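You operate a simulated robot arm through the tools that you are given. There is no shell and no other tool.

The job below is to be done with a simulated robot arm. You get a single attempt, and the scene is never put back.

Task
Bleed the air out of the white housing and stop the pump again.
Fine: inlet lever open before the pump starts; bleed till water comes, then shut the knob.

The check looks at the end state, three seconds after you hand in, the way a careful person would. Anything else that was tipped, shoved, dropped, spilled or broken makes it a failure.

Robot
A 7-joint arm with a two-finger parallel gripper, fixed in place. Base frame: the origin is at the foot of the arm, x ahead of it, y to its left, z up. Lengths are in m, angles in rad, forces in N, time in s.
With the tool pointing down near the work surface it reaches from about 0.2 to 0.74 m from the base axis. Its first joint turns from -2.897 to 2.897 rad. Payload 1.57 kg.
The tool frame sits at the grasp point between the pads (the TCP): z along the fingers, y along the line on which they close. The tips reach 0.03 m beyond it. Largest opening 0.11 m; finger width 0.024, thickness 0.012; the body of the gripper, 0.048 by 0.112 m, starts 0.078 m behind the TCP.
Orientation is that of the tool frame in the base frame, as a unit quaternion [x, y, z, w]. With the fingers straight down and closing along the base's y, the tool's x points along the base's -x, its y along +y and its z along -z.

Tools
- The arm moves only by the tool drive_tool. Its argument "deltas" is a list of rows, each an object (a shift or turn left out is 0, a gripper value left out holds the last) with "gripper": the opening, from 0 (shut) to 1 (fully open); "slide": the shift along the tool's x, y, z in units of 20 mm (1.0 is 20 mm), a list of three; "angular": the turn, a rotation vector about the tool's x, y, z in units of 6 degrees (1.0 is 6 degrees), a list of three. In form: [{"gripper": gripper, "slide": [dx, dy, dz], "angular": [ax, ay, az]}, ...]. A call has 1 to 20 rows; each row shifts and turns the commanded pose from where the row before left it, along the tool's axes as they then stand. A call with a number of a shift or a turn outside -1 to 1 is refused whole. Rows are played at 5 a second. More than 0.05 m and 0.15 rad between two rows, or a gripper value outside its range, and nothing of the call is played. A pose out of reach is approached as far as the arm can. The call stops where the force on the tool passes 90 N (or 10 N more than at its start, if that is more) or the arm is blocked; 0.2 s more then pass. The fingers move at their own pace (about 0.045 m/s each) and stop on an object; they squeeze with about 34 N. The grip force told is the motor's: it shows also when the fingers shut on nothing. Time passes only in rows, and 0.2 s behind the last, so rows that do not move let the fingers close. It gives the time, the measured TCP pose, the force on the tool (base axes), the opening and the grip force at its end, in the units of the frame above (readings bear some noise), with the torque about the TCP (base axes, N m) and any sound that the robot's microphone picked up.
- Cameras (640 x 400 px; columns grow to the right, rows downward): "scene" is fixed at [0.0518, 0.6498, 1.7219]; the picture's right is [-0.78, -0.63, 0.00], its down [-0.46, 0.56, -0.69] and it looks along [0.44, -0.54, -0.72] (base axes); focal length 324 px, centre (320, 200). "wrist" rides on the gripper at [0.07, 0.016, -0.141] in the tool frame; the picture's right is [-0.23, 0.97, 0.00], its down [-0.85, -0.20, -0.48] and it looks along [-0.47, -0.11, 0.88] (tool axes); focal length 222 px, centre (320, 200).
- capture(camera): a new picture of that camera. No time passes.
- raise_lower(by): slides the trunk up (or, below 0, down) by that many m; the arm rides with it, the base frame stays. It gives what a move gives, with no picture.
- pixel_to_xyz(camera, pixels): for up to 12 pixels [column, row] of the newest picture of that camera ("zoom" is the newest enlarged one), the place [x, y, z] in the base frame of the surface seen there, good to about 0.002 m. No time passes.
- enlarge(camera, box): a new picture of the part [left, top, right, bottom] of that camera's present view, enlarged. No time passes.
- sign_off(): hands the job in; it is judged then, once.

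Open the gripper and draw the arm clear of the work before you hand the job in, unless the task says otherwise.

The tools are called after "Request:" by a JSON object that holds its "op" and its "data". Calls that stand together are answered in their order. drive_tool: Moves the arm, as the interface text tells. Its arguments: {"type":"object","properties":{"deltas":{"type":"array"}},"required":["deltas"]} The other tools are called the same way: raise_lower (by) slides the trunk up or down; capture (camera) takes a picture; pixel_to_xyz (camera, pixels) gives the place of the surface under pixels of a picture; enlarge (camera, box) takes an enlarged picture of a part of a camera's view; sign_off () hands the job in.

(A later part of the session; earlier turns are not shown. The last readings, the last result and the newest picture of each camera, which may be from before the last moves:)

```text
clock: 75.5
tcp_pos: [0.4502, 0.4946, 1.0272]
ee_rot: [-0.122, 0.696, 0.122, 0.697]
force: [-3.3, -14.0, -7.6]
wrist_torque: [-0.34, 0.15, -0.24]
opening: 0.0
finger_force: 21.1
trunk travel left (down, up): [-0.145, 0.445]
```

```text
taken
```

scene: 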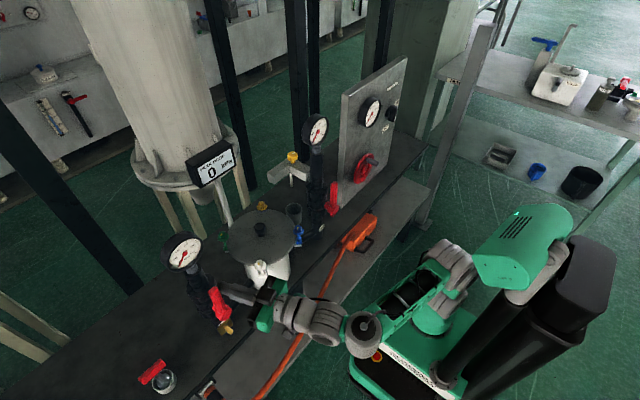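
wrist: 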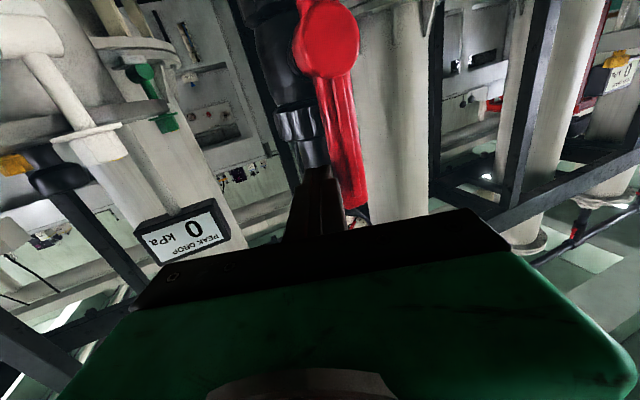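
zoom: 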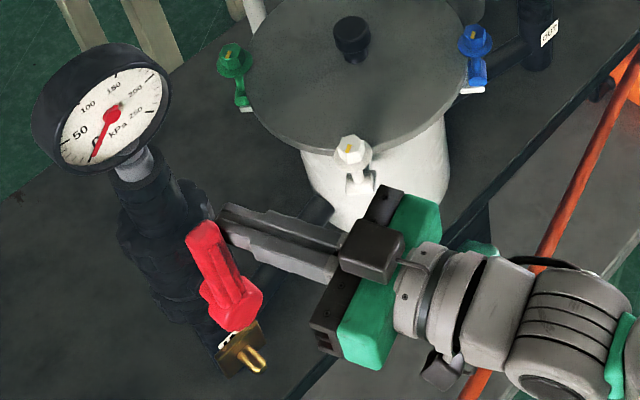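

Resistance rose to 14 N, so the lever reached its stop, upright. I ease off sideways, retract, and measure the lever's angle.

Request:
{"op": "drive_tool", "data": {"deltas": [{"slide": [0, -0.5, -0.1]}, {"slide": [0, -0.3, -0.8]}, {"slide": [0, 0, -1]}, {"slide": [0, 0, -1]}, {"slide": [0, 0, -1]}]}}

Request:
{"op": "capture", "data": {"camera": "wrist"}}

Request:
{"op": "capture", "data": {"camera": "scene"}}

Request:
{"op": "pixel_to_xyz", "data": {"camera": "scene", "pixels": [[214, 292], [219, 303], [224, 312], [333, 186], [333, 200]]}}

```text
clock: 76.7
tcp_pos: [0.3808, 0.4559, 1.0272]
ee_rot: [-0.123, 0.695, 0.125, 0.697]
force: [-0.6, -1.0, -0.6]
wrist_torque: [-0.02, -0.01, 0.02]
opening: 0.0001
finger_force: 21.8
trunk travel left (down, up): [-0.145, 0.445]
```

```text
taken
```

wrist: 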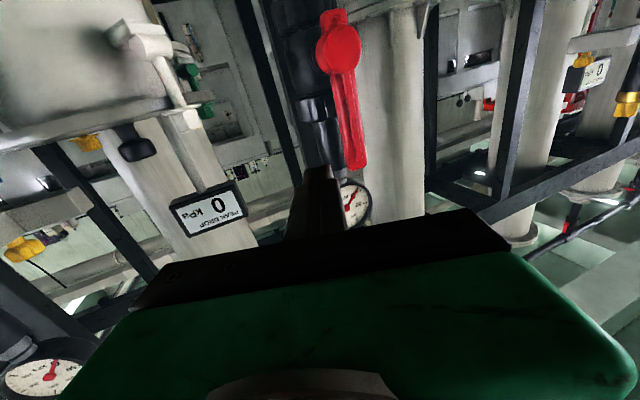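

```text
taken
```

scene: 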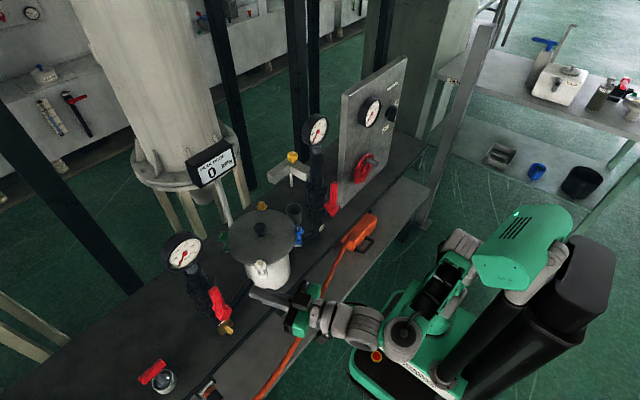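

```text
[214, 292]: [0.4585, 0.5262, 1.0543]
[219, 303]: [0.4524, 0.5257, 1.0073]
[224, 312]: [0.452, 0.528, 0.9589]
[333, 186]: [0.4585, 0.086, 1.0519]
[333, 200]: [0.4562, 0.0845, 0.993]
```

The IN lever is upright like the OUT lever (y 0.526–0.528 from hub to tip), i.e. open. I raise the trunk to carry the level tool over the bench to the panel side.

Request:
{"op": "raise_lower", "data": {"by": 0.4}}

Request:
{"op": "drive_tool", "data": {"deltas": [{"slide": [-0.2, -0.6, 0.8]}, {"slide": [-0.2, -0.6, 0.8]}, {"slide": [-0.2, -0.6, 0.8]}, {"slide": [-0.2, -0.6, 0.8]}, {"slide": [-0.2, -0.6, 0.8]}, {"slide": [-0.2, -0.6, 0.8]}, {"slide": [-0.2, -0.6, 0.8]}, {"slide": [-0.2, -0.6, 0.8]}, {"slide": [-0.2, -0.6, 0.8]}]}}

```text
clock: 80.5
tcp_pos: [0.3816, 0.4554, 1.4267]
ee_rot: [-0.123, 0.696, 0.124, 0.697]
force: [0.2, 0.1, -0.1]
wrist_torque: [0.0, 0.01, 0.01]
opening: 0.0001
finger_force: 21.1
trunk travel left (down, up): [-0.545, 0.045]
```

```text
clock: 82.5
tcp_pos: [0.5535, 0.4029, 1.4632]
ee_rot: [-0.123, 0.696, 0.125, 0.696]
force: [0.3, 0.3, 0.4]
wrist_torque: [0.01, -0.04, 0.02]
opening: 0.0
finger_force: 22.2
trunk travel left (down, up): [-0.545, 0.045]
```

The tool is high over the bench at (0.55, 0.40, 1.46). I straighten the yaw and move across toward y≈0.08 at z≈1.5, above everything.

Request:
{"op": "drive_tool", "data": {"deltas": [{"angular": [0.84, 0, 0]}, {"angular": [0.84, 0, 0]}, {"angular": [0.84, 0, 0]}, {"angular": [0.84, 0, 0]}, {"slide": [-0.09, -1, 0.2]}, {"slide": [-0.09, -1, 0.2]}, {"slide": [-0.09, -1, 0.2]}, {"slide": [-0.09, -1, 0.2]}, {"slide": [-0.09, -1, 0.2]}, {"slide": [-0.09, -1, 0.2]}, {"slide": [-0.09, -1, 0.2]}, {"slide": [-0.09, -1, 0.2]}, {"slide": [-0.09, -1, 0.2]}, {"slide": [-0.09, -1, 0.2]}, {"slide": [-0.09, -1, 0.2]}, {"slide": [-0.09, -1, 0.2]}, {"slide": [-0.09, -1, 0.2]}, {"slide": [-0.09, -1, 0.2]}, {"slide": [-0.09, -1, 0.2]}, {"slide": [-0.09, -1, 0.2]}]}}

Request:
{"op": "capture", "data": {"camera": "scene"}}

```text
clock: 86.7
tcp_pos: [0.6172, 0.0821, 1.4911]
ee_rot: [0.001, 0.707, 0.0, 0.707]
force: [0.2, -0.6, 0.9]
wrist_torque: [0.02, -0.01, 0.0]
opening: 0.0002
finger_force: 21.4
trunk travel left (down, up): [-0.545, 0.045]
```

```text
taken
```

scene: 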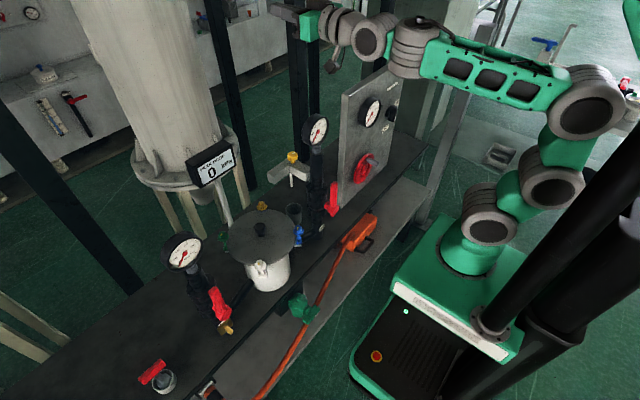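

Smooth so far. I carry on to the right, to about (0.45, -0.32, 1.46), still above the panel top (1.245).

Request:
{"op": "drive_tool", "data": {"deltas": [{"slide": [0, -1, 0]}, {"slide": [0, -1, 0]}, {"slide": [0, -1, 0]}, {"slide": [0, -1, 0]}, {"slide": [0, -1, 0]}, {"slide": [0, -1, 0]}, {"slide": [0, -1, 0]}, {"slide": [0, -1, 0]}, {"slide": [0, -1, 0]}, {"slide": [0.1, -1, -0.76]}, {"slide": [0.1, -1, -0.76]}, {"slide": [0.1, -1, -0.76]}, {"slide": [0.1, -1, -0.76]}, {"slide": [0.1, -1, -0.76]}, {"slide": [0.1, -1, -0.76]}, {"slide": [0.1, -1, -0.76]}, {"slide": [0.1, -1, -0.76]}, {"slide": [0.1, -1, -0.76]}, {"slide": [0.1, -1, -0.76]}, {"slide": [0.1, -1, -0.76]}]}}

Request:
{"op": "capture", "data": {"camera": "scene"}}

```text
clock: 90.9
tcp_pos: [0.4509, -0.3179, 1.4684]
ee_rot: [0.0, 0.707, 0.001, 0.707]
force: [0.3, 0.5, -0.3]
wrist_torque: [0.01, 0.02, -0.03]
opening: 0.0
finger_force: 21.0
trunk travel left (down, up): [-0.545, 0.045]
```

```text
taken
```

scene: 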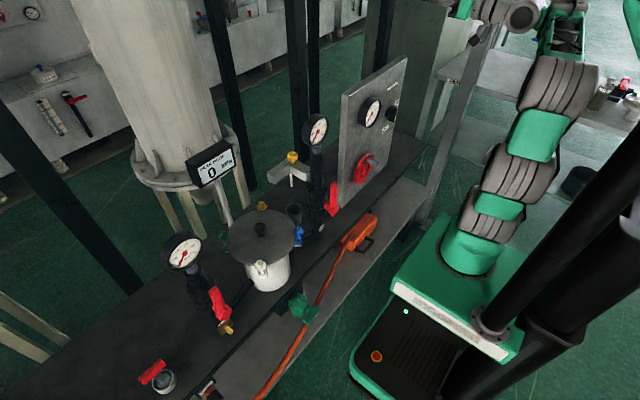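

I retract slightly to x≈0.42 and lower the trunk 0.38 m, bringing the tool to the switch's height about 8 cm in front of the panel.

Request:
{"op": "drive_tool", "data": {"deltas": [{"slide": [0, -0.7, -0.8]}, {"slide": [0, -0.7, -0.8]}]}}

Request:
{"op": "raise_lower", "data": {"by": -0.36}}

Request:
{"op": "capture", "data": {"camera": "wrist"}}

Request:
{"op": "capture", "data": {"camera": "scene"}}

```text
clock: 91.5
tcp_pos: [0.4187, -0.3451, 1.4704]
ee_rot: [0.002, 0.706, 0.0, 0.708]
force: [0.0, -0.4, -0.2]
wrist_torque: [-0.06, 0.0, 0.0]
opening: 0.0001
finger_force: 20.7
trunk travel left (down, up): [-0.545, 0.045]
```

```text
clock: 95.0
tcp_pos: [0.4196, -0.3454, 1.1099]
ee_rot: [0.0, 0.707, 0.002, 0.708]
force: [0.7, 0.6, -0.4]
wrist_torque: [0.0, -0.01, -0.01]
opening: 0.0004
finger_force: 20.8
trunk travel left (down, up): [-0.185, 0.405]
```

```text
taken
```

wrist: 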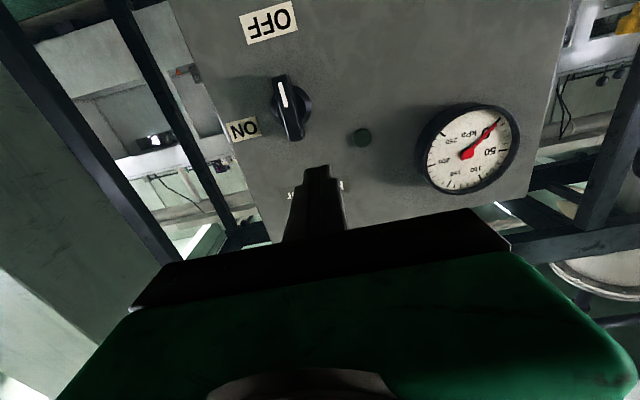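

```text
taken
```

scene: 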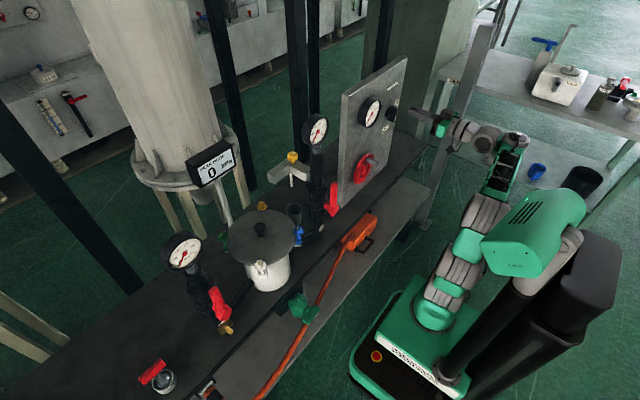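

Clear front view (upside down): the switch is at (290,108), its white pointer toward OFF at (270,22), with ON at (243,130). I enlarge and measure it.

Request:
{"op": "enlarge", "data": {"camera": "wrist", "box": [210, 0, 370, 150]}}

Request:
{"op": "pixel_to_xyz", "data": {"camera": "wrist", "pixels": [[281, 82], [284, 95], [289, 110], [294, 125], [297, 136], [274, 80], [290, 76], [302, 128], [306, 105], [268, 22], [243, 129], [361, 137]]}}

```text
2.67 times, centred on (290, 75) of wrist
```

zoom: 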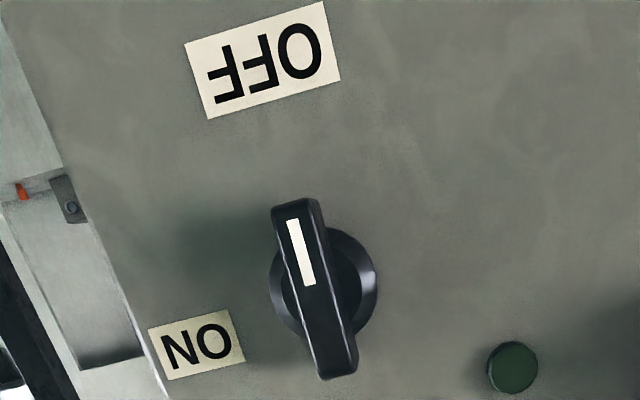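

```text
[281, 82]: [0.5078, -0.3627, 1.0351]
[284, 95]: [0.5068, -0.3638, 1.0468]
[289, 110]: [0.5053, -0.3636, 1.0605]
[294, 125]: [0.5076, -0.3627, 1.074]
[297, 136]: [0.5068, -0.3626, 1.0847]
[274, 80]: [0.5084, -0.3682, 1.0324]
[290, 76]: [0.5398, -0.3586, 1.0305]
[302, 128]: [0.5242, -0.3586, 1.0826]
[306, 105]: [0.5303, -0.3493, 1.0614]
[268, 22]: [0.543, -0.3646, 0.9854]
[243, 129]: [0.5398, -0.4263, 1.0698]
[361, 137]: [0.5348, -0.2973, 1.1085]
```

Switch bar: front face x≈0.507, width ~1 cm, centre (y −0.363, z 1.060), axis along x; ON is 90° to the −y side. I align in front of it with the fingers opened to ~5.5 cm.

Request:
{"op": "drive_tool", "data": {"deltas": [{"slide": [0.833, -0.293, 0.2], "gripper": 0.5}, {"slide": [0.833, -0.293, 0.2]}, {"slide": [0.833, -0.293, 0.2]}, {}, {}]}}

Request:
{"op": "capture", "data": {"camera": "wrist"}}

```text
clock: 96.2
tcp_pos: [0.4295, -0.3621, 1.0598]
ee_rot: [0.0, 0.707, 0.0, 0.707]
force: [0.5, 0.1, 0.7]
wrist_torque: [-0.02, 0.03, 0.0]
opening: 0.0549
finger_force: 0.1
trunk travel left (down, up): [-0.185, 0.405]
```

```text
taken
```

wrist: 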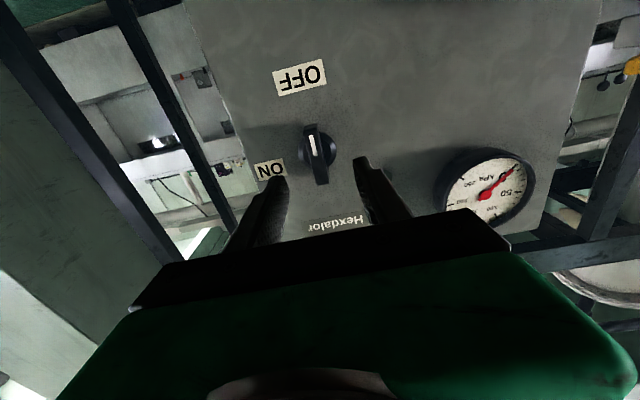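

Aligned with the bar between the fingers. I move forward 6.6 cm so the fingertips straddle the bar, stopping short of the panel.

Request:
{"op": "drive_tool", "data": {"deltas": [{"slide": [0, -0.04, 0.9]}, {"slide": [0, 0, 0.9]}, {"slide": [0, 0, 0.8]}, {"slide": [0, 0, 0.7]}]}}

Request:
{"op": "capture", "data": {"camera": "wrist"}}

Request:
{"op": "enlarge", "data": {"camera": "scene", "box": [350, 60, 490, 180]}}

```text
clock: 97.2
tcp_pos: [0.4971, -0.3625, 1.0578]
ee_rot: [0.0, 0.707, 0.0, 0.707]
force: [-0.3, -0.3, 0.3]
wrist_torque: [0.01, 0.0, 0.04]
opening: 0.0547
finger_force: 0.0
trunk travel left (down, up): [-0.185, 0.405]
```

```text
taken
```

wrist: 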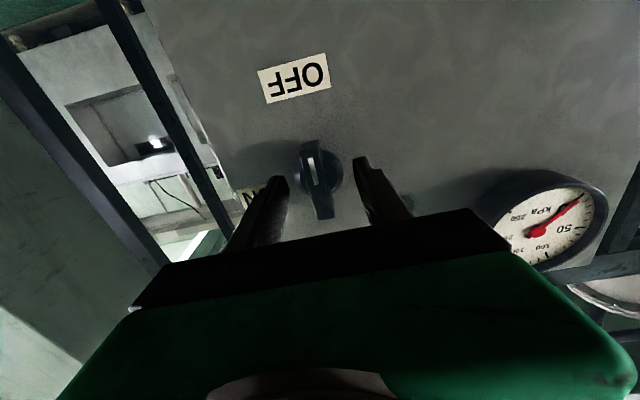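

```text
3.33 times, centred on (420, 120) of scene
```

zoom: 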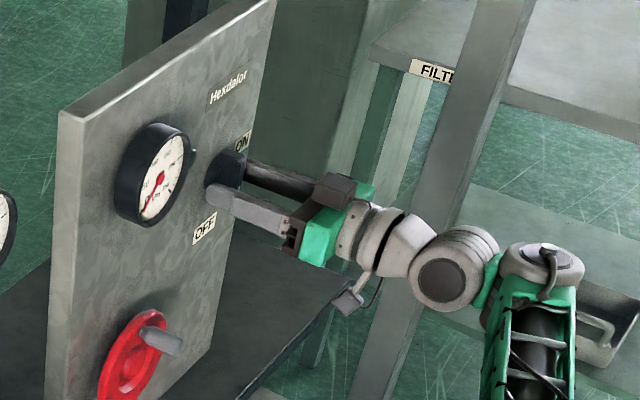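

Fingers straddle the bar. I close them on it.

Request:
{"op": "drive_tool", "data": {"deltas": [{"gripper": 0}, {}, {}, {}, {}]}}

Request:
{"op": "enlarge", "data": {"camera": "wrist", "box": [220, 40, 420, 240]}}

```text
clock: 98.4
tcp_pos: [0.4959, -0.3645, 1.0584]
ee_rot: [0.001, 0.707, -0.001, 0.707]
force: [1.1, -13.1, 4.1]
wrist_torque: [0.07, 0.23, -0.13]
opening: 0.0148
finger_force: 31.1
trunk travel left (down, up): [-0.185, 0.405]
```

```text
2.00 times, centred on (320, 140) of wrist
```

zoom: 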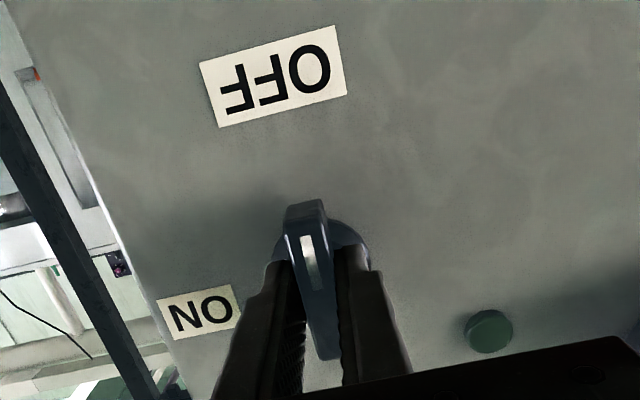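

The bar is held (opening 1.5 cm) with a small sideways load, so I shift 2 mm to −y and begin turning it from OFF toward ON (−z turn).

Request:
{"op": "drive_tool", "data": {"deltas": [{"slide": [-0.05, -0.1, 0]}, {"angular": [0, 0, -0.8]}, {"angular": [0, 0, -0.8]}, {"angular": [0, 0, -0.8]}, {"angular": [0, 0, -0.8]}]}}

Request:
{"op": "enlarge", "data": {"camera": "wrist", "box": [220, 40, 420, 240]}}

```text
clock: 99.6
tcp_pos: [0.4959, -0.3648, 1.0598]
ee_rot: [-0.118, 0.697, -0.118, 0.698]
force: [-4.1, 4.3, 0.1]
wrist_torque: [1.55, 0.05, 0.08]
opening: 0.0239
finger_force: 36.0
trunk travel left (down, up): [-0.185, 0.405]
```

```text
2.00 times, centred on (320, 140) of wrist
```

zoom: 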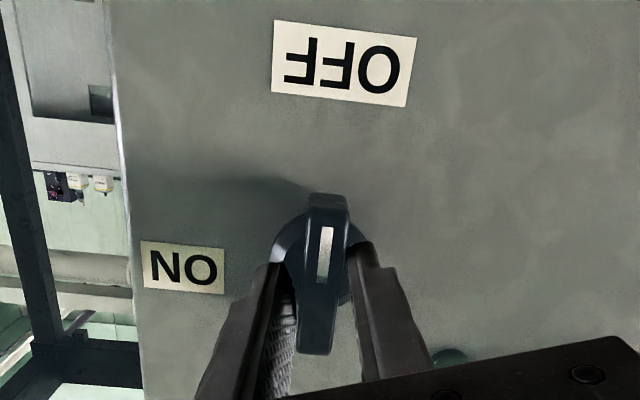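

The bar did not turn: the pads only pried open (torque 1.55 Nm), so the switch is stiff. I release, undo the roll, and back off 5 cm; I'll push the bar's upper end with closed fingers for a longer lever arm.

Request:
{"op": "drive_tool", "data": {"deltas": [{"gripper": 0.5}, {}, {"angular": [0, 0, 0.8]}, {"angular": [0, 0, 0.8]}, {"angular": [0, 0, 0.8]}, {"angular": [0, 0, 0.8]}, {"slide": [0, 0, -0.9]}, {"slide": [0, 0, -0.9]}, {"slide": [0, 0, -0.9], "gripper": 0}, {}, {}, {}]}}

Request:
{"op": "capture", "data": {"camera": "wrist"}}

Request:
{"op": "enlarge", "data": {"camera": "wrist", "box": [220, 60, 420, 200]}}

```text
clock: 102.2
tcp_pos: [0.4415, -0.3648, 1.0628]
ee_rot: [0.001, 0.707, 0.0, 0.707]
force: [-0.6, -1.0, -0.9]
wrist_torque: [0.02, 0.0, -0.01]
opening: 0.0002
finger_force: 18.2
trunk travel left (down, up): [-0.185, 0.405]
```

```text
taken
```

wrist: 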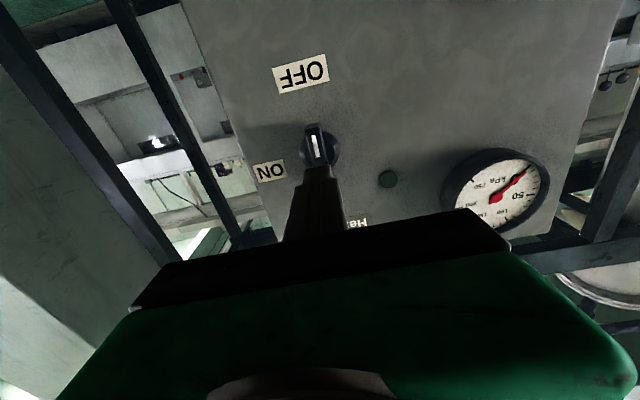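

```text
2.86 times, centred on (320, 130) of wrist
```

zoom: 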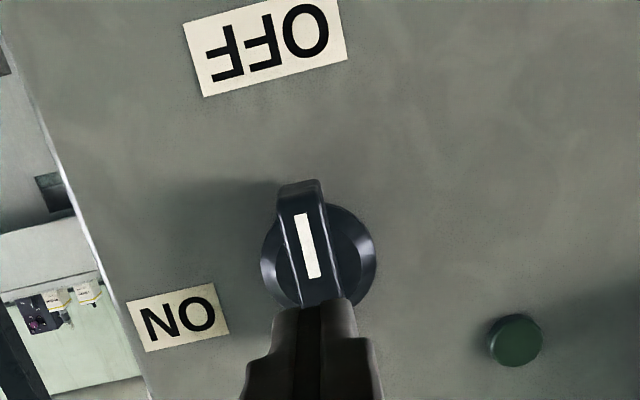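

The switch is still at OFF. I re-measure the bar edges from this enlarged view before pushing.

Request:
{"op": "pixel_to_xyz", "data": {"camera": "zoom", "pixels": [[282, 195], [318, 190], [283, 220], [324, 215], [288, 250], [327, 245], [296, 295], [332, 290], [305, 240], [265, 260], [372, 255], [318, 325]]}}

```text
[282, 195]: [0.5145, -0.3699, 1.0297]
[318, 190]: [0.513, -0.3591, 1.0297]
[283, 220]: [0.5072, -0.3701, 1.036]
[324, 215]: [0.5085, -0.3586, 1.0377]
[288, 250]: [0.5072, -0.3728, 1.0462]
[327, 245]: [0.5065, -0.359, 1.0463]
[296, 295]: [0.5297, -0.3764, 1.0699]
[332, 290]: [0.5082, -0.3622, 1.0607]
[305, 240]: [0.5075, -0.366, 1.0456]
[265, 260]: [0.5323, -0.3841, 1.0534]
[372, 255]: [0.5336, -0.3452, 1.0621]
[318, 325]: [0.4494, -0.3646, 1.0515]
```

Bar centre is (y −0.3647, z 1.0595), half-width 7 mm. I place the closed fingertips beside its upper end on the −y side, then advance to x≈0.497.

Request:
{"op": "drive_tool", "data": {"deltas": [{"slide": [-0.467, -0.57, 0]}, {"slide": [-0.467, -0.57, 0]}, {"slide": [0, 0, 0.925]}, {"slide": [0, 0, 0.925]}, {"slide": [0, 0, 0.925]}]}}

Request:
{"op": "enlarge", "data": {"camera": "wrist", "box": [220, 60, 420, 200]}}

```text
clock: 103.4
tcp_pos: [0.4984, -0.3893, 1.0814]
ee_rot: [0.001, 0.707, 0.001, 0.708]
force: [-0.3, 0.4, 0.1]
wrist_torque: [0.01, 0.03, 0.02]
opening: 0.0
finger_force: 21.6
trunk travel left (down, up): [-0.185, 0.405]
```

```text
2.86 times, centred on (320, 130) of wrist
```

zoom: 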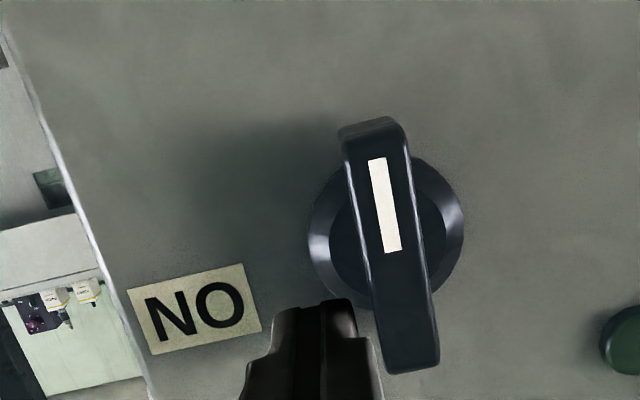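

The fingertips sit just beside the bar's upper end. I push along the arc: first to +y, then round and down to finish at horizontal.

Request:
{"op": "drive_tool", "data": {"deltas": [{"slide": [-0.24, 0.385, 0]}, {"slide": [-0.1925, 0.3, 0]}, {"slide": [-0.0875, 0.39, 0]}]}}

Request:
{"op": "enlarge", "data": {"camera": "wrist", "box": [220, 60, 420, 200]}}

```text
clock: 104.2
tcp_pos: [0.4986, -0.3815, 1.0854]
ee_rot: [0.013, 0.708, -0.004, 0.706]
force: [9.3, -57.6, -3.4]
wrist_torque: [-0.3, 0.01, -0.54]
opening: 0.0002
finger_force: 21.5
trunk travel left (down, up): [-0.185, 0.405]
```

```text
2.86 times, centred on (320, 130) of wrist
```

zoom: 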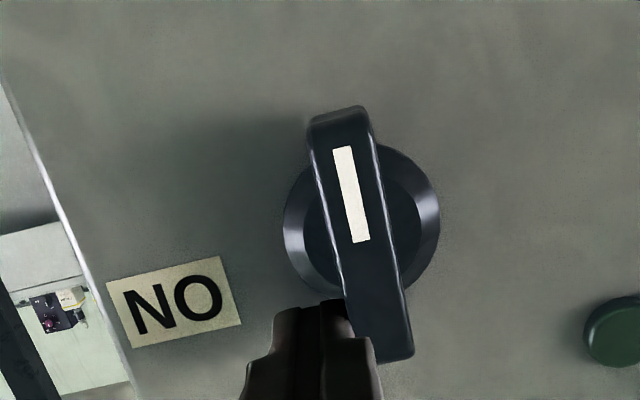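

Already 58 N and the bar has not moved, so the switch has a strong detent. I increase the push slightly in small steps, watching the force (limit 90 N).

Request:
{"op": "drive_tool", "data": {"deltas": [{"slide": [0, 0.15, 0]}, {"slide": [0, 0.15, 0]}]}}

Request:
{"op": "enlarge", "data": {"camera": "wrist", "box": [220, 60, 420, 200]}}

```text
clock: 104.8
tcp_pos: [0.4986, -0.383, 1.086]
ee_rot: [0.014, 0.708, -0.001, 0.706]
force: [9.6, -61.6, -2.2]
wrist_torque: [-0.4, -0.02, -0.61]
opening: 0.0001
finger_force: 21.4
trunk travel left (down, up): [-0.185, 0.405]
```

```text
2.86 times, centred on (320, 130) of wrist
```

zoom: 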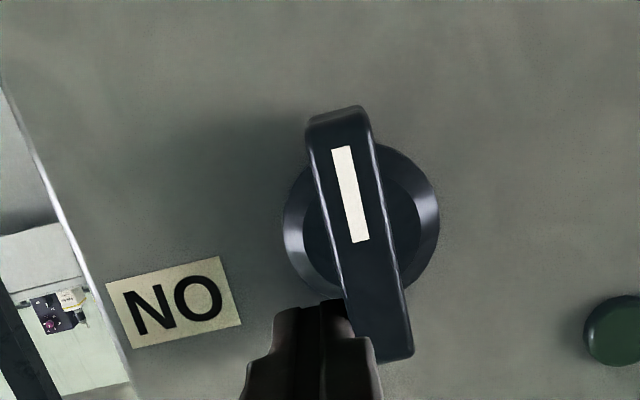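

The force crept to 62 N with the arm flexing. I press further in small steps to see whether the detent gives before the 90 N limit.

Request:
{"op": "drive_tool", "data": {"deltas": [{"slide": [-0.05, 0.2, 0]}, {"slide": [-0.05, 0.2, 0]}, {"slide": [0, 0.2, 0]}]}}

Request:
{"op": "enlarge", "data": {"camera": "wrist", "box": [220, 60, 420, 200]}}

```text
clock: 105.8
tcp_pos: [0.4992, -0.3822, 1.0753]
ee_rot: [0.057, 0.713, -0.06, 0.697]
force: [54.7, -103.9, 22.7]
wrist_torque: [0.12, -0.24, -1.22]
opening: 0.0
finger_force: 21.1
trunk travel left (down, up): [-0.185, 0.405]
stopped in row 3: the arm was blocked; the commanded pose is now the measured one
```

```text
2.86 times, centred on (320, 130) of wrist
```

zoom: 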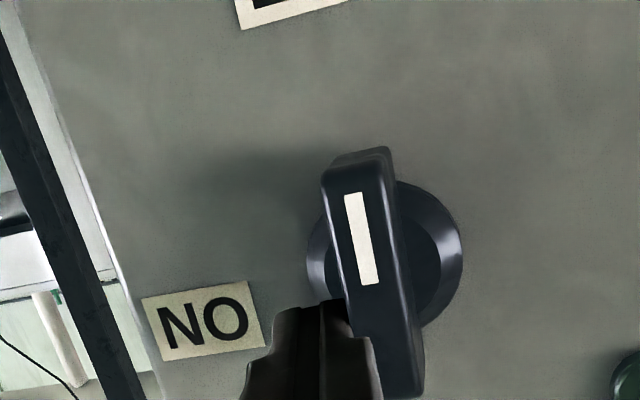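

The bar did not yield even at ~110 N, so it isn't meant to turn that way by this push. I back off at once and restore the tool's orientation.

Request:
{"op": "drive_tool", "data": {"deltas": [{"slide": [0, -0.6, -0.1]}, {"slide": [0, -0.4, -0.5], "angular": [-0.8, 0, 0]}, {"slide": [0, 0, -1], "angular": [-0.8, 0, 0]}, {"slide": [0, 0, -1]}, {"slide": [0, 0, -0.5]}]}}

Request:
{"op": "capture", "data": {"camera": "wrist"}}

Request:
{"op": "enlarge", "data": {"camera": "wrist", "box": [240, 40, 400, 180]}}

```text
clock: 106.1
tcp_pos: [0.4902, -0.3779, 1.0615]
ee_rot: [0.098, 0.72, -0.12, 0.676]
force: [49.5, -108.5, 6.5]
wrist_torque: [1.09, 0.39, -2.07]
opening: 0.0
finger_force: 21.0
trunk travel left (down, up): [-0.185, 0.405]
stopped in row 1: the arm was blocked; the commanded pose is now the measured one
```

```text
taken
```

wrist: 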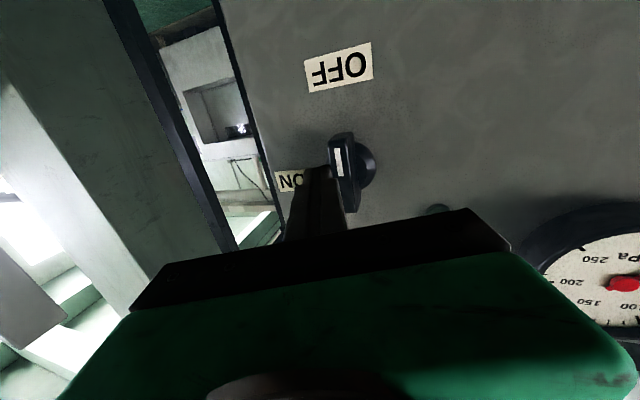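

```text
2.86 times, centred on (320, 110) of wrist
```

zoom: 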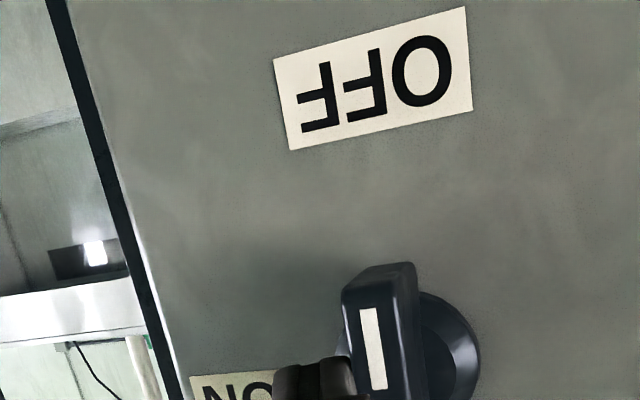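

The arm is still pressing against the bar while sagging. I command a retreat directly away, toward −y and −x in base axes.

Request:
{"op": "drive_tool", "data": {"deltas": [{"slide": [0.05, -0.9, -0.5]}, {"slide": [0.05, -0.6, -0.8]}]}}

Request:
{"op": "capture", "data": {"camera": "wrist"}}

Request:
{"op": "capture", "data": {"camera": "scene"}}

```text
clock: 106.4
tcp_pos: [0.4884, -0.2898, 1.0692]
ee_rot: [0.054, 0.719, -0.117, 0.683]
force: [2.4, 2.4, 6.5]
wrist_torque: [0.16, 0.65, -0.16]
opening: 0.0002
finger_force: 21.4
trunk travel left (down, up): [-0.185, 0.405]
stopped in row 1: the arm was blocked; the commanded pose is now the measured one
```

```text
taken
```

wrist: 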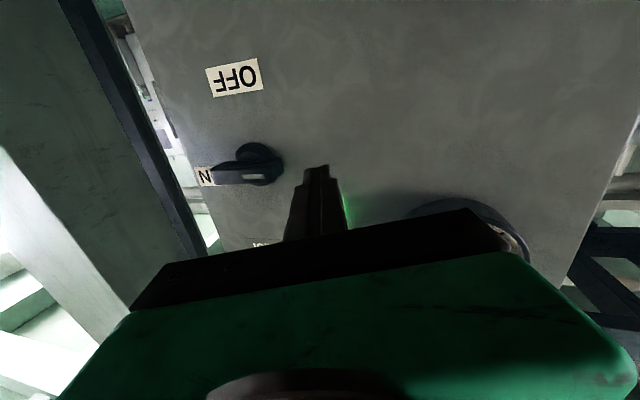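

```text
taken
```

scene: 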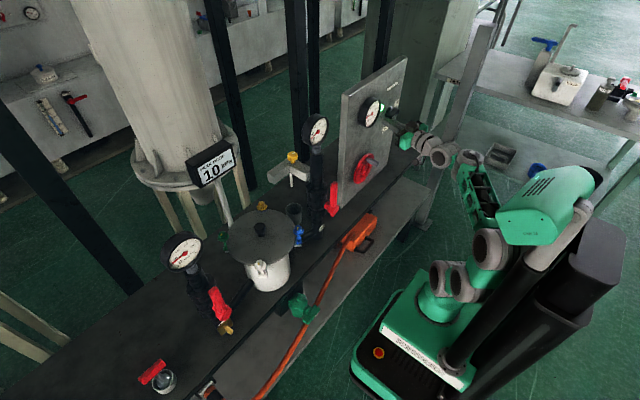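

The bar suddenly snapped over: the pointer is now at ON, the green lamp glows and the PEAK DROP display reads 10 kPa, so the pump is running. I retreat the tool straight back from the panel.

Request:
{"op": "drive_tool", "data": {"deltas": [{"slide": [0.02, -0.09, -0.36]}, {"slide": [0.046, -0.178, -0.728]}, {"slide": [0.046, -0.178, -0.728]}, {"slide": [0.046, -0.178, -0.728]}]}}

Request:
{"op": "enlarge", "data": {"camera": "scene", "box": [160, 90, 400, 340]}}

Request:
{"op": "capture", "data": {"camera": "wrist"}}

```text
clock: 106.7
tcp_pos: [0.4849, -0.2254, 1.0948]
ee_rot: [0.026, 0.707, -0.138, 0.693]
force: [1.3, 0.1, -0.3]
wrist_torque: [0.01, 0.02, -0.01]
opening: 0.0003
finger_force: 21.1
trunk travel left (down, up): [-0.185, 0.405]
stopped in row 1: the arm was blocked; the commanded pose is now the measured one
```

```text
1.60 times, centred on (280, 215) of scene
```

zoom: 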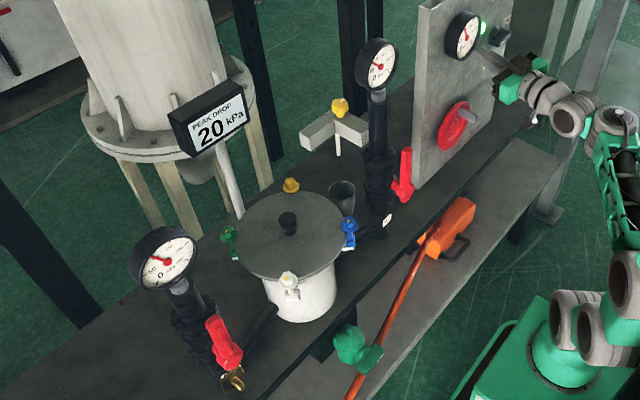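

```text
taken
```

wrist: 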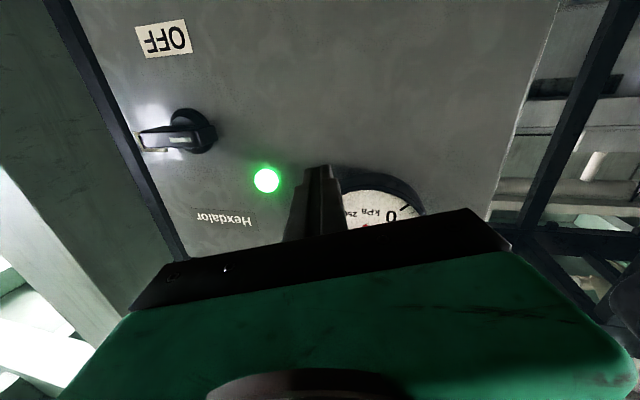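

The arm keeps swinging toward +y as it settles from the overload, and the drop display is at 20 kPa. I check the arm's posture and the clearance to the panel gauge before the next small move.

Request:
{"op": "enlarge", "data": {"camera": "scene", "box": [340, 70, 620, 350]}}

Request:
{"op": "enlarge", "data": {"camera": "scene", "box": [350, 80, 430, 150]}}

```text
1.43 times, centred on (480, 210) of scene
```

zoom: 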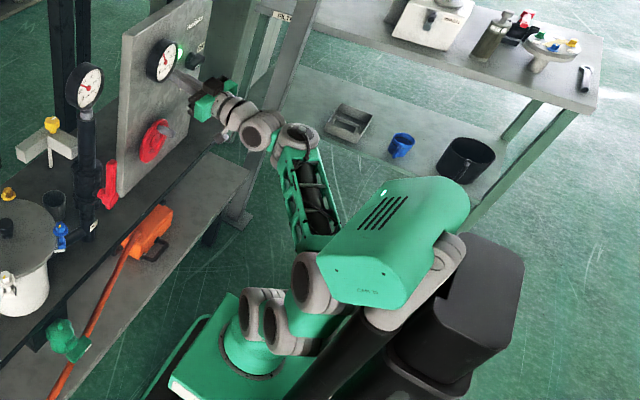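

```text
5.71 times, centred on (390, 115) of scene
```

zoom: 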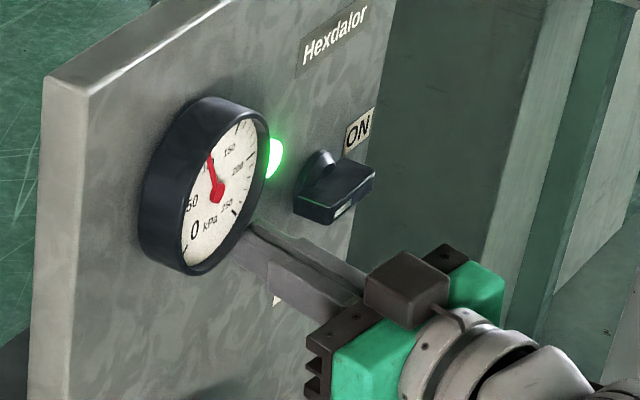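

The pump gauge reads about 120 kPa; the elbow looks crowded against the column because the tool drifted inward. I move the tool toward −y and slightly up/back, which frees the elbow and passes above the switch bar.

Request:
{"op": "drive_tool", "data": {"deltas": [{"slide": [-0.05, -0.9, -0.3]}, {"slide": [-0.05, -0.9, -0.3]}, {"slide": [-0.05, -0.9, -0.3]}]}}

Request:
{"op": "capture", "data": {"camera": "scene"}}

Request:
{"op": "enlarge", "data": {"camera": "scene", "box": [340, 70, 620, 350]}}

```text
clock: 107.5
tcp_pos: [0.4537, -0.2912, 1.1041]
ee_rot: [0.036, 0.708, -0.14, 0.691]
force: [-0.5, 0.5, 0.5]
wrist_torque: [0.0, 0.02, -0.04]
opening: 0.0
finger_force: 21.2
trunk travel left (down, up): [-0.185, 0.405]
```

```text
taken
```

scene: 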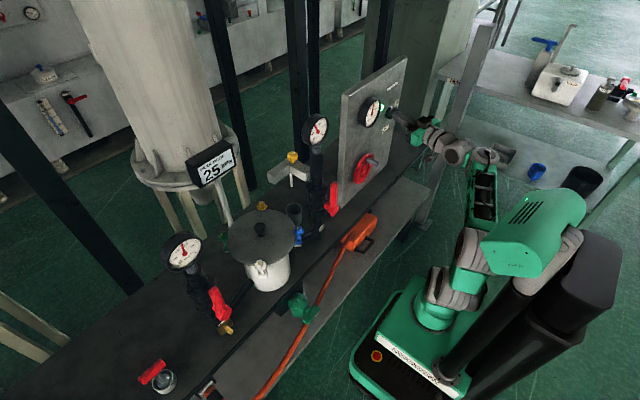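

```text
1.43 times, centred on (480, 210) of scene
```

zoom: 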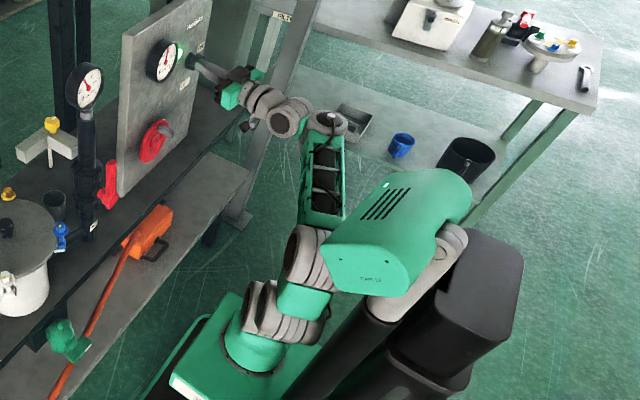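

The arm is following again: tool at (0.454, −0.291, 1.104), no contact, pump ON, drop 25 kPa. I raise the trunk 0.4 m to carry the tool clear over the panel toward the bleed knob.

Request:
{"op": "raise_lower", "data": {"by": 0.4}}

Request:
{"op": "drive_tool", "data": {"deltas": [{"angular": [-0.8, 0, 0.47]}, {"angular": [-0.8, 0, 0.47]}, {"angular": [-0.8, 0, 0.47]}, {"slide": [0, 0.3, 1]}, {"slide": [0, 0.3, 1]}, {"slide": [0, 0.3, 1]}, {"slide": [0, 0.3, 1]}, {"slide": [0, 0.6, 0.8]}, {"slide": [0, 0.8, 0.6]}, {"slide": [0, 0.8, 0.6]}]}}

Request:
{"op": "capture", "data": {"camera": "scene"}}

```text
clock: 111.4
tcp_pos: [0.4545, -0.2915, 1.5031]
ee_rot: [0.036, 0.709, -0.138, 0.691]
force: [0.1, 0.0, 0.3]
wrist_torque: [0.01, 0.0, -0.03]
opening: 0.0
finger_force: 21.1
trunk travel left (down, up): [-0.585, 0.005]
```

```text
clock: 113.6
tcp_pos: [0.5745, -0.2232, 1.5008]
ee_rot: [0.0, 0.716, 0.004, 0.698]
force: [0.2, -0.1, 0.7]
wrist_torque: [0.02, 0.02, 0.0]
opening: 0.0001
finger_force: 21.0
trunk travel left (down, up): [-0.585, 0.005]
```

```text
taken
```

scene: 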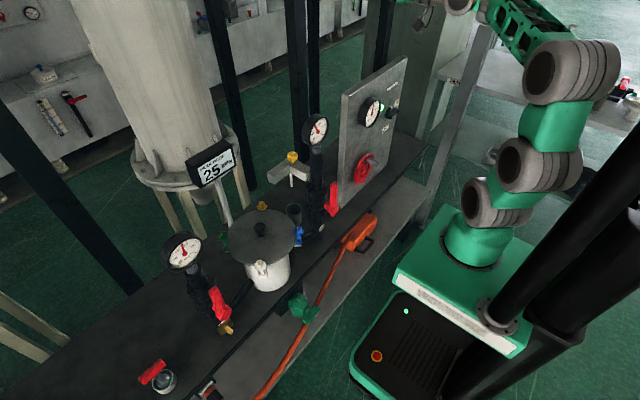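

The tool is level at (0.57, −0.22, 1.50); the drop reading holds at 25 kPa and nothing drips. I travel left above the bench to y≈0.18.

Request:
{"op": "drive_tool", "data": {"deltas": [{"slide": [0, 1, 0.2]}, {"slide": [0, 1, 0.2]}, {"slide": [0, 1, 0.2]}, {"slide": [0, 1, 0.2]}, {"slide": [0, 1, 0.2]}, {"slide": [0, 1, 0.2]}, {"slide": [0, 1, 0.2]}, {"slide": [0, 1, 0.2]}, {"slide": [0, 1, 0.2]}, {"slide": [0, 1, 0.2]}, {"slide": [0, 1, 0]}, {"slide": [0, 1, 0]}, {"slide": [0, 1, 0]}, {"slide": [0, 1, 0]}, {"slide": [0, 1, 0]}, {"slide": [0, 1, 0]}, {"slide": [0, 1, 0]}, {"slide": [0, 1, 0]}, {"slide": [0, 1, 0]}, {"slide": [0, 1, 0]}]}}

Request:
{"op": "capture", "data": {"camera": "scene"}}

Request:
{"op": "enlarge", "data": {"camera": "scene", "box": [160, 100, 400, 340]}}

```text
clock: 117.8
tcp_pos: [0.6113, 0.1756, 1.5034]
ee_rot: [0.001, 0.716, 0.002, 0.698]
force: [-0.3, 0.1, 0.3]
wrist_torque: [-0.01, 0.02, -0.01]
opening: 0.0
finger_force: 21.0
trunk travel left (down, up): [-0.585, 0.005]
```

```text
taken
```

scene: 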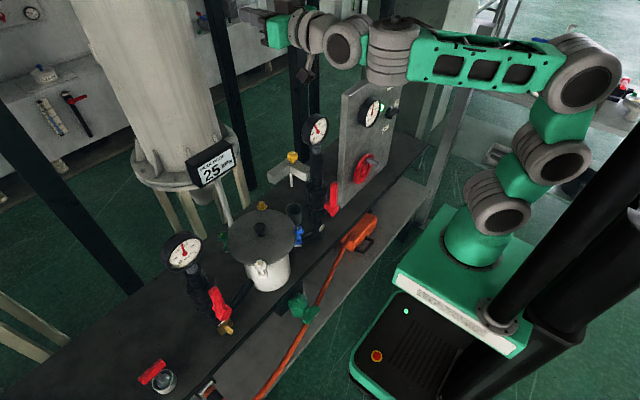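

```text
1.67 times, centred on (280, 220) of scene
```

zoom: 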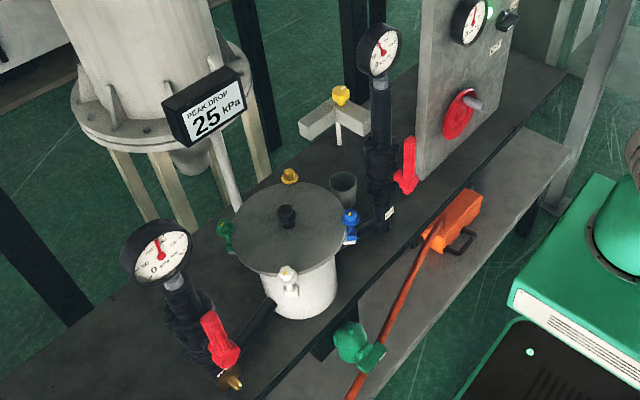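

The wrist posture is good here. Before changing the tool to point down, I measure the yellow bleed knob precisely in an enlarged scene view.

Request:
{"op": "enlarge", "data": {"camera": "scene", "box": [272, 145, 312, 185]}}

Request:
{"op": "pixel_to_xyz", "data": {"camera": "zoom", "pixels": [[270, 130], [320, 95], [370, 130], [320, 165], [320, 130], [255, 180], [385, 180], [320, 215], [320, 245], [450, 250], [200, 260], [290, 330]]}}

```text
10.00 times, centred on (292, 165) of scene
```

zoom: 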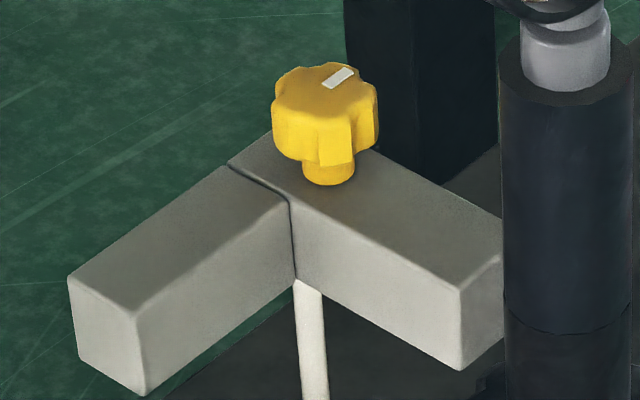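

```text
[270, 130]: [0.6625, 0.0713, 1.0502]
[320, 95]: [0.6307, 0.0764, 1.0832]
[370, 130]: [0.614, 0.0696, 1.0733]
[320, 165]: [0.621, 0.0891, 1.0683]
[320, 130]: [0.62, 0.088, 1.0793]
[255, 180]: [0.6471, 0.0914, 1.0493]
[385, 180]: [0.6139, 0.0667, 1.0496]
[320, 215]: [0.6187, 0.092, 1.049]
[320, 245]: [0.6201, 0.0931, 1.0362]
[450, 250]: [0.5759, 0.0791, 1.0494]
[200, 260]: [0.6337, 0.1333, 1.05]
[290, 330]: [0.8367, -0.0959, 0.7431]
```

The bleed knob axis is at about (0.630, 0.076), lobes z 1.058–1.083, about 3.4 cm across. I now swing the tool from level back to pointing down, pivoting about the wrist, at y≈0.22 left of the gauge.

Request:
{"op": "drive_tool", "data": {"deltas": [{"slide": [1, 0.25, 0], "angular": [0, 0.75, 0]}, {"slide": [1, 0.25, 0], "angular": [0, 0.75, 0]}, {"slide": [1, 0.25, 0], "angular": [0, 0.75, 0]}, {"slide": [1, 0.25, 0], "angular": [0, 0.75, 0]}, {"slide": [1, 0.25, 0], "angular": [0, 0.75, 0]}, {"slide": [1, 0.25, 0], "angular": [0, 0.75, 0]}, {"slide": [1, 0.25, 0], "angular": [0, 0.75, 0]}, {"slide": [1, 0.25, 0], "angular": [0, 0.75, 0]}, {"slide": [1, 0.25, 0], "angular": [0, 0.75, 0]}, {"slide": [1, 0.25, 0], "angular": [0, 0.75, 0]}]}}

Request:
{"op": "capture", "data": {"camera": "scene"}}

```text
clock: 120.0
tcp_pos: [0.5403, 0.2294, 1.3207]
ee_rot: [0.0, 0.929, 0.003, 0.37]
force: [-0.3, -0.5, 0.8]
wrist_torque: [0.02, -0.02, 0.01]
opening: 0.0001
finger_force: 21.3
trunk travel left (down, up): [-0.585, 0.005]
```

```text
taken
```

scene: 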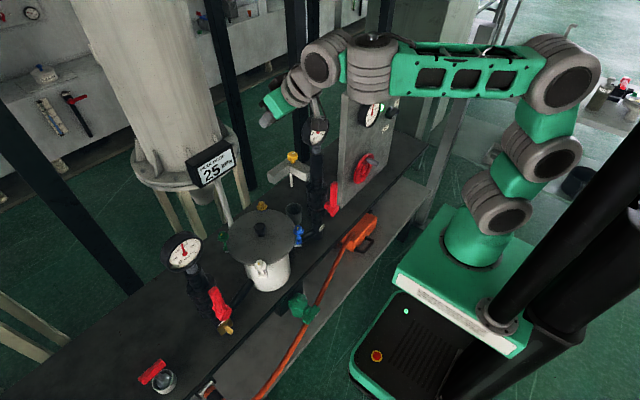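

Tilt is 43°, all clear. I finish turning the tool downward while descending to about (0.52, 0.26, 1.14), above the housing lid (top 0.99).

Request:
{"op": "drive_tool", "data": {"deltas": [{"slide": [0.69, 0.15, 0.59], "angular": [0, 0.72, 0]}, {"slide": [0.65, 0.15, 0.64], "angular": [0, 0.72, 0]}, {"slide": [0.6, 0.15, 0.68], "angular": [0, 0.72, 0]}, {"slide": [0.54, 0.15, 0.72], "angular": [0, 0.72, 0]}, {"slide": [0.485, 0.15, 0.765], "angular": [0, 0.72, 0]}, {"slide": [0.42, 0.15, 0.8], "angular": [0, 0.72, 0]}, {"slide": [0.36, 0.15, 0.83], "angular": [0, 0.72, 0]}]}}

Request:
{"op": "enlarge", "data": {"camera": "scene", "box": [220, 10, 620, 260]}}

```text
clock: 121.6
tcp_pos: [0.5265, 0.2504, 1.1933]
ee_rot: [-0.001, 0.993, 0.003, 0.115]
force: [-0.4, -0.5, -0.3]
wrist_torque: [-0.02, 0.02, -0.01]
opening: 0.0
finger_force: 21.0
trunk travel left (down, up): [-0.585, 0.005]
```

```text
1.60 times, centred on (420, 135) of scene
```

zoom: 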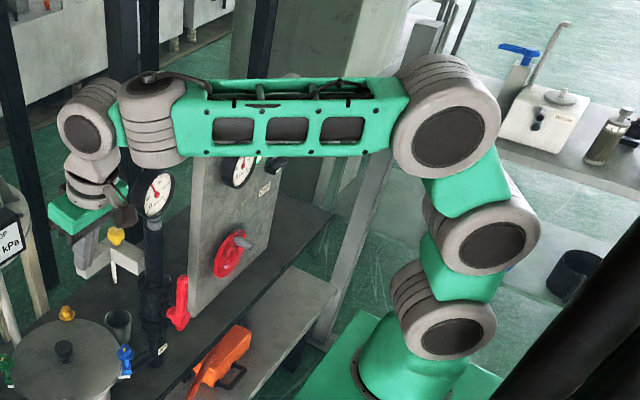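

Tilt is 13°. I bring it nearly vertical and start rolling the tool +z so the camera goes to the +y side, away from the OUT gauge.

Request:
{"op": "drive_tool", "data": {"deltas": [{"slide": [0.25, 0, 0.8], "angular": [0, 0.7, 0]}, {"slide": [0.2, 0, 0.8], "angular": [0, 0.7, 0]}, {"angular": [0, 0, 1]}, {"angular": [0, 0, 1]}, {"angular": [0, 0, 1]}, {"angular": [0, 0, 1]}, {"angular": [0, 0, 1]}]}}

Request:
{"op": "enlarge", "data": {"camera": "scene", "box": [220, 10, 620, 260]}}

```text
clock: 123.2
tcp_pos: [0.5235, 0.2499, 1.1616]
ee_rot: [0.257, 0.965, 0.014, 0.041]
force: [0.3, 0.7, -0.1]
wrist_torque: [-0.01, 0.01, 0.03]
opening: 0.0
finger_force: 21.4
trunk travel left (down, up): [-0.585, 0.005]
```

```text
1.60 times, centred on (420, 135) of scene
```

zoom: 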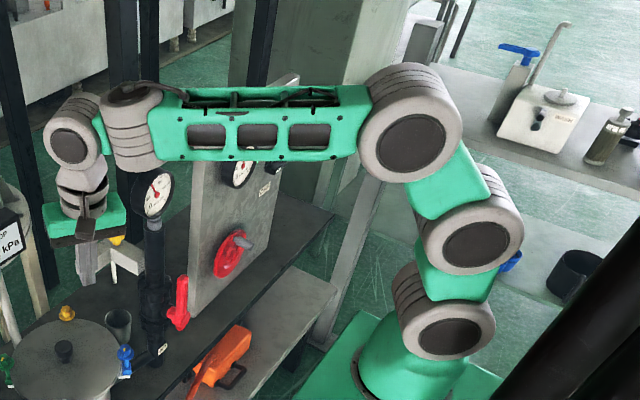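

Rolling works smoothly. I continue the roll by another 60°.

Request:
{"op": "drive_tool", "data": {"deltas": [{"angular": [0, 0, 1]}, {"angular": [0, 0, 1]}, {"angular": [0, 0, 1]}, {"angular": [0, 0, 1]}, {"angular": [0, 0, 1]}, {"angular": [0, 0, 1]}, {"angular": [0, 0, 1]}, {"angular": [0, 0, 1]}, {"angular": [0, 0, 1]}, {"angular": [0, 0, 1]}]}}

Request:
{"op": "enlarge", "data": {"camera": "scene", "box": [220, 10, 620, 260]}}

```text
clock: 125.4
tcp_pos: [0.5238, 0.2494, 1.1622]
ee_rot: [0.706, 0.707, 0.032, 0.028]
force: [0.0, -0.3, 0.0]
wrist_torque: [-0.01, 0.0, 0.0]
opening: 0.0
finger_force: 21.7
trunk travel left (down, up): [-0.585, 0.005]
```

```text
1.60 times, centred on (420, 135) of scene
```

zoom: 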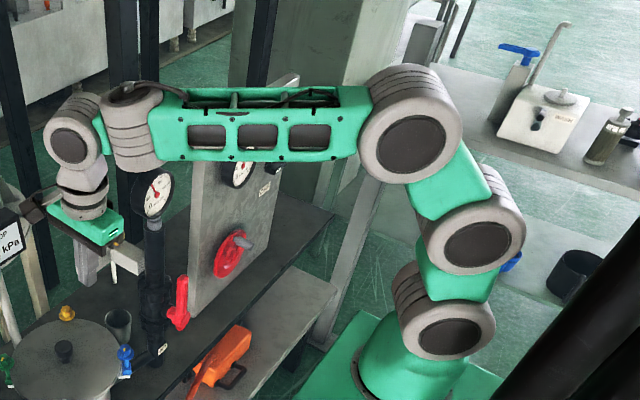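

The camera is now on the +y side. Opening the bleed (counter-clockwise from above) means turning −z, so I wind the roll further positive now, as far as the wrist allows, to have room later.

Request:
{"op": "drive_tool", "data": {"deltas": [{"angular": [0.81, 0, 0]}, {"angular": [0, 0, 1]}, {"angular": [0, 0, 1]}, {"angular": [0, 0, 1]}, {"angular": [0, 0, 1]}, {"angular": [0, 0, 1]}, {"angular": [0, 0, 1]}, {"angular": [0, 0, 1]}, {"angular": [0, 0, 1]}, {"angular": [0, 0, 1]}, {"angular": [0, 0, 1]}]}}

Request:
{"op": "enlarge", "data": {"camera": "scene", "box": [220, 10, 620, 260]}}

```text
clock: 127.8
tcp_pos: [0.5366, 0.2544, 1.1682]
ee_rot: [0.959, 0.285, 0.002, 0.001]
force: [0.2, -0.1, 0.5]
wrist_torque: [0.0, -0.04, 0.0]
opening: 0.0
finger_force: 21.5
out of reach, approached as far as the arm can: row 11
trunk travel left (down, up): [-0.585, 0.005]
```

```text
1.60 times, centred on (420, 135) of scene
```

zoom: 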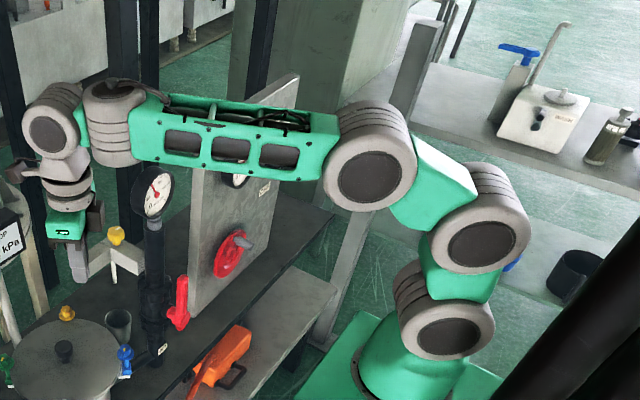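

The wrist roll stops at about 147°, which leaves ample counter-clockwise travel. I move around the left side to above the bleed knob, staying at z≈1.15 so the wrist clears the gauge top.

Request:
{"op": "drive_tool", "data": {"deltas": [{"angular": [0, 0, -0.5]}, {"slide": [0.28, 0.867, 0.15]}, {"slide": [0.28, 0.867, 0.15]}, {"slide": [0.28, 0.867, 0.15]}, {"slide": [0.28, 0.867, 0.15]}, {"slide": [0.28, 0.867, 0.15]}, {"slide": [0.28, 0.867, 0.15]}]}}

Request:
{"op": "capture", "data": {"camera": "scene"}}

Request:
{"op": "enlarge", "data": {"camera": "scene", "box": [200, 40, 420, 240]}}

```text
clock: 129.4
tcp_pos: [0.6183, 0.1849, 1.1487]
ee_rot: [0.958, 0.286, 0.001, -0.003]
force: [0.7, -0.4, 0.5]
wrist_torque: [0.02, 0.0, -0.01]
opening: 0.0001
finger_force: 21.5
out of reach, approached as far as the arm can: row 1
trunk travel left (down, up): [-0.585, 0.005]
```

```text
taken
```

scene: 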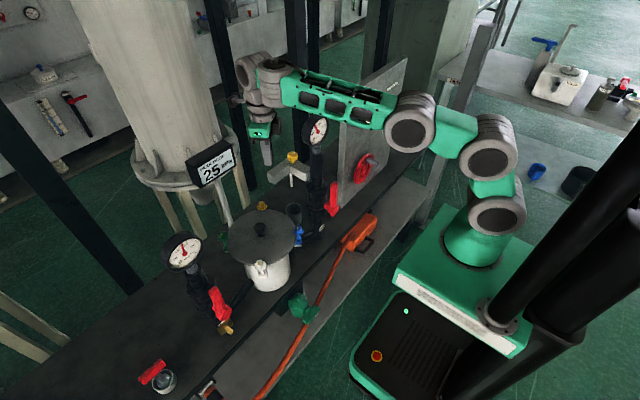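

```text
2.00 times, centred on (310, 140) of scene
```

zoom: 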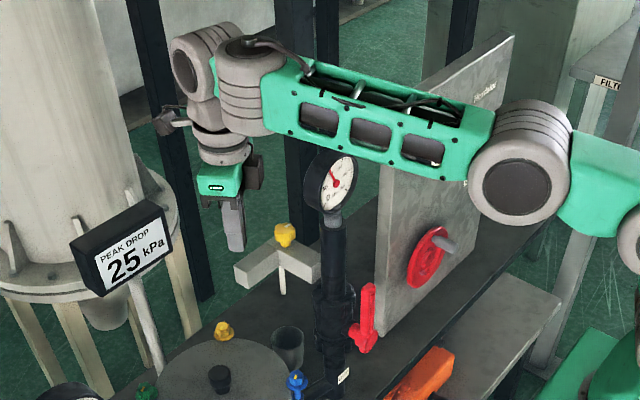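

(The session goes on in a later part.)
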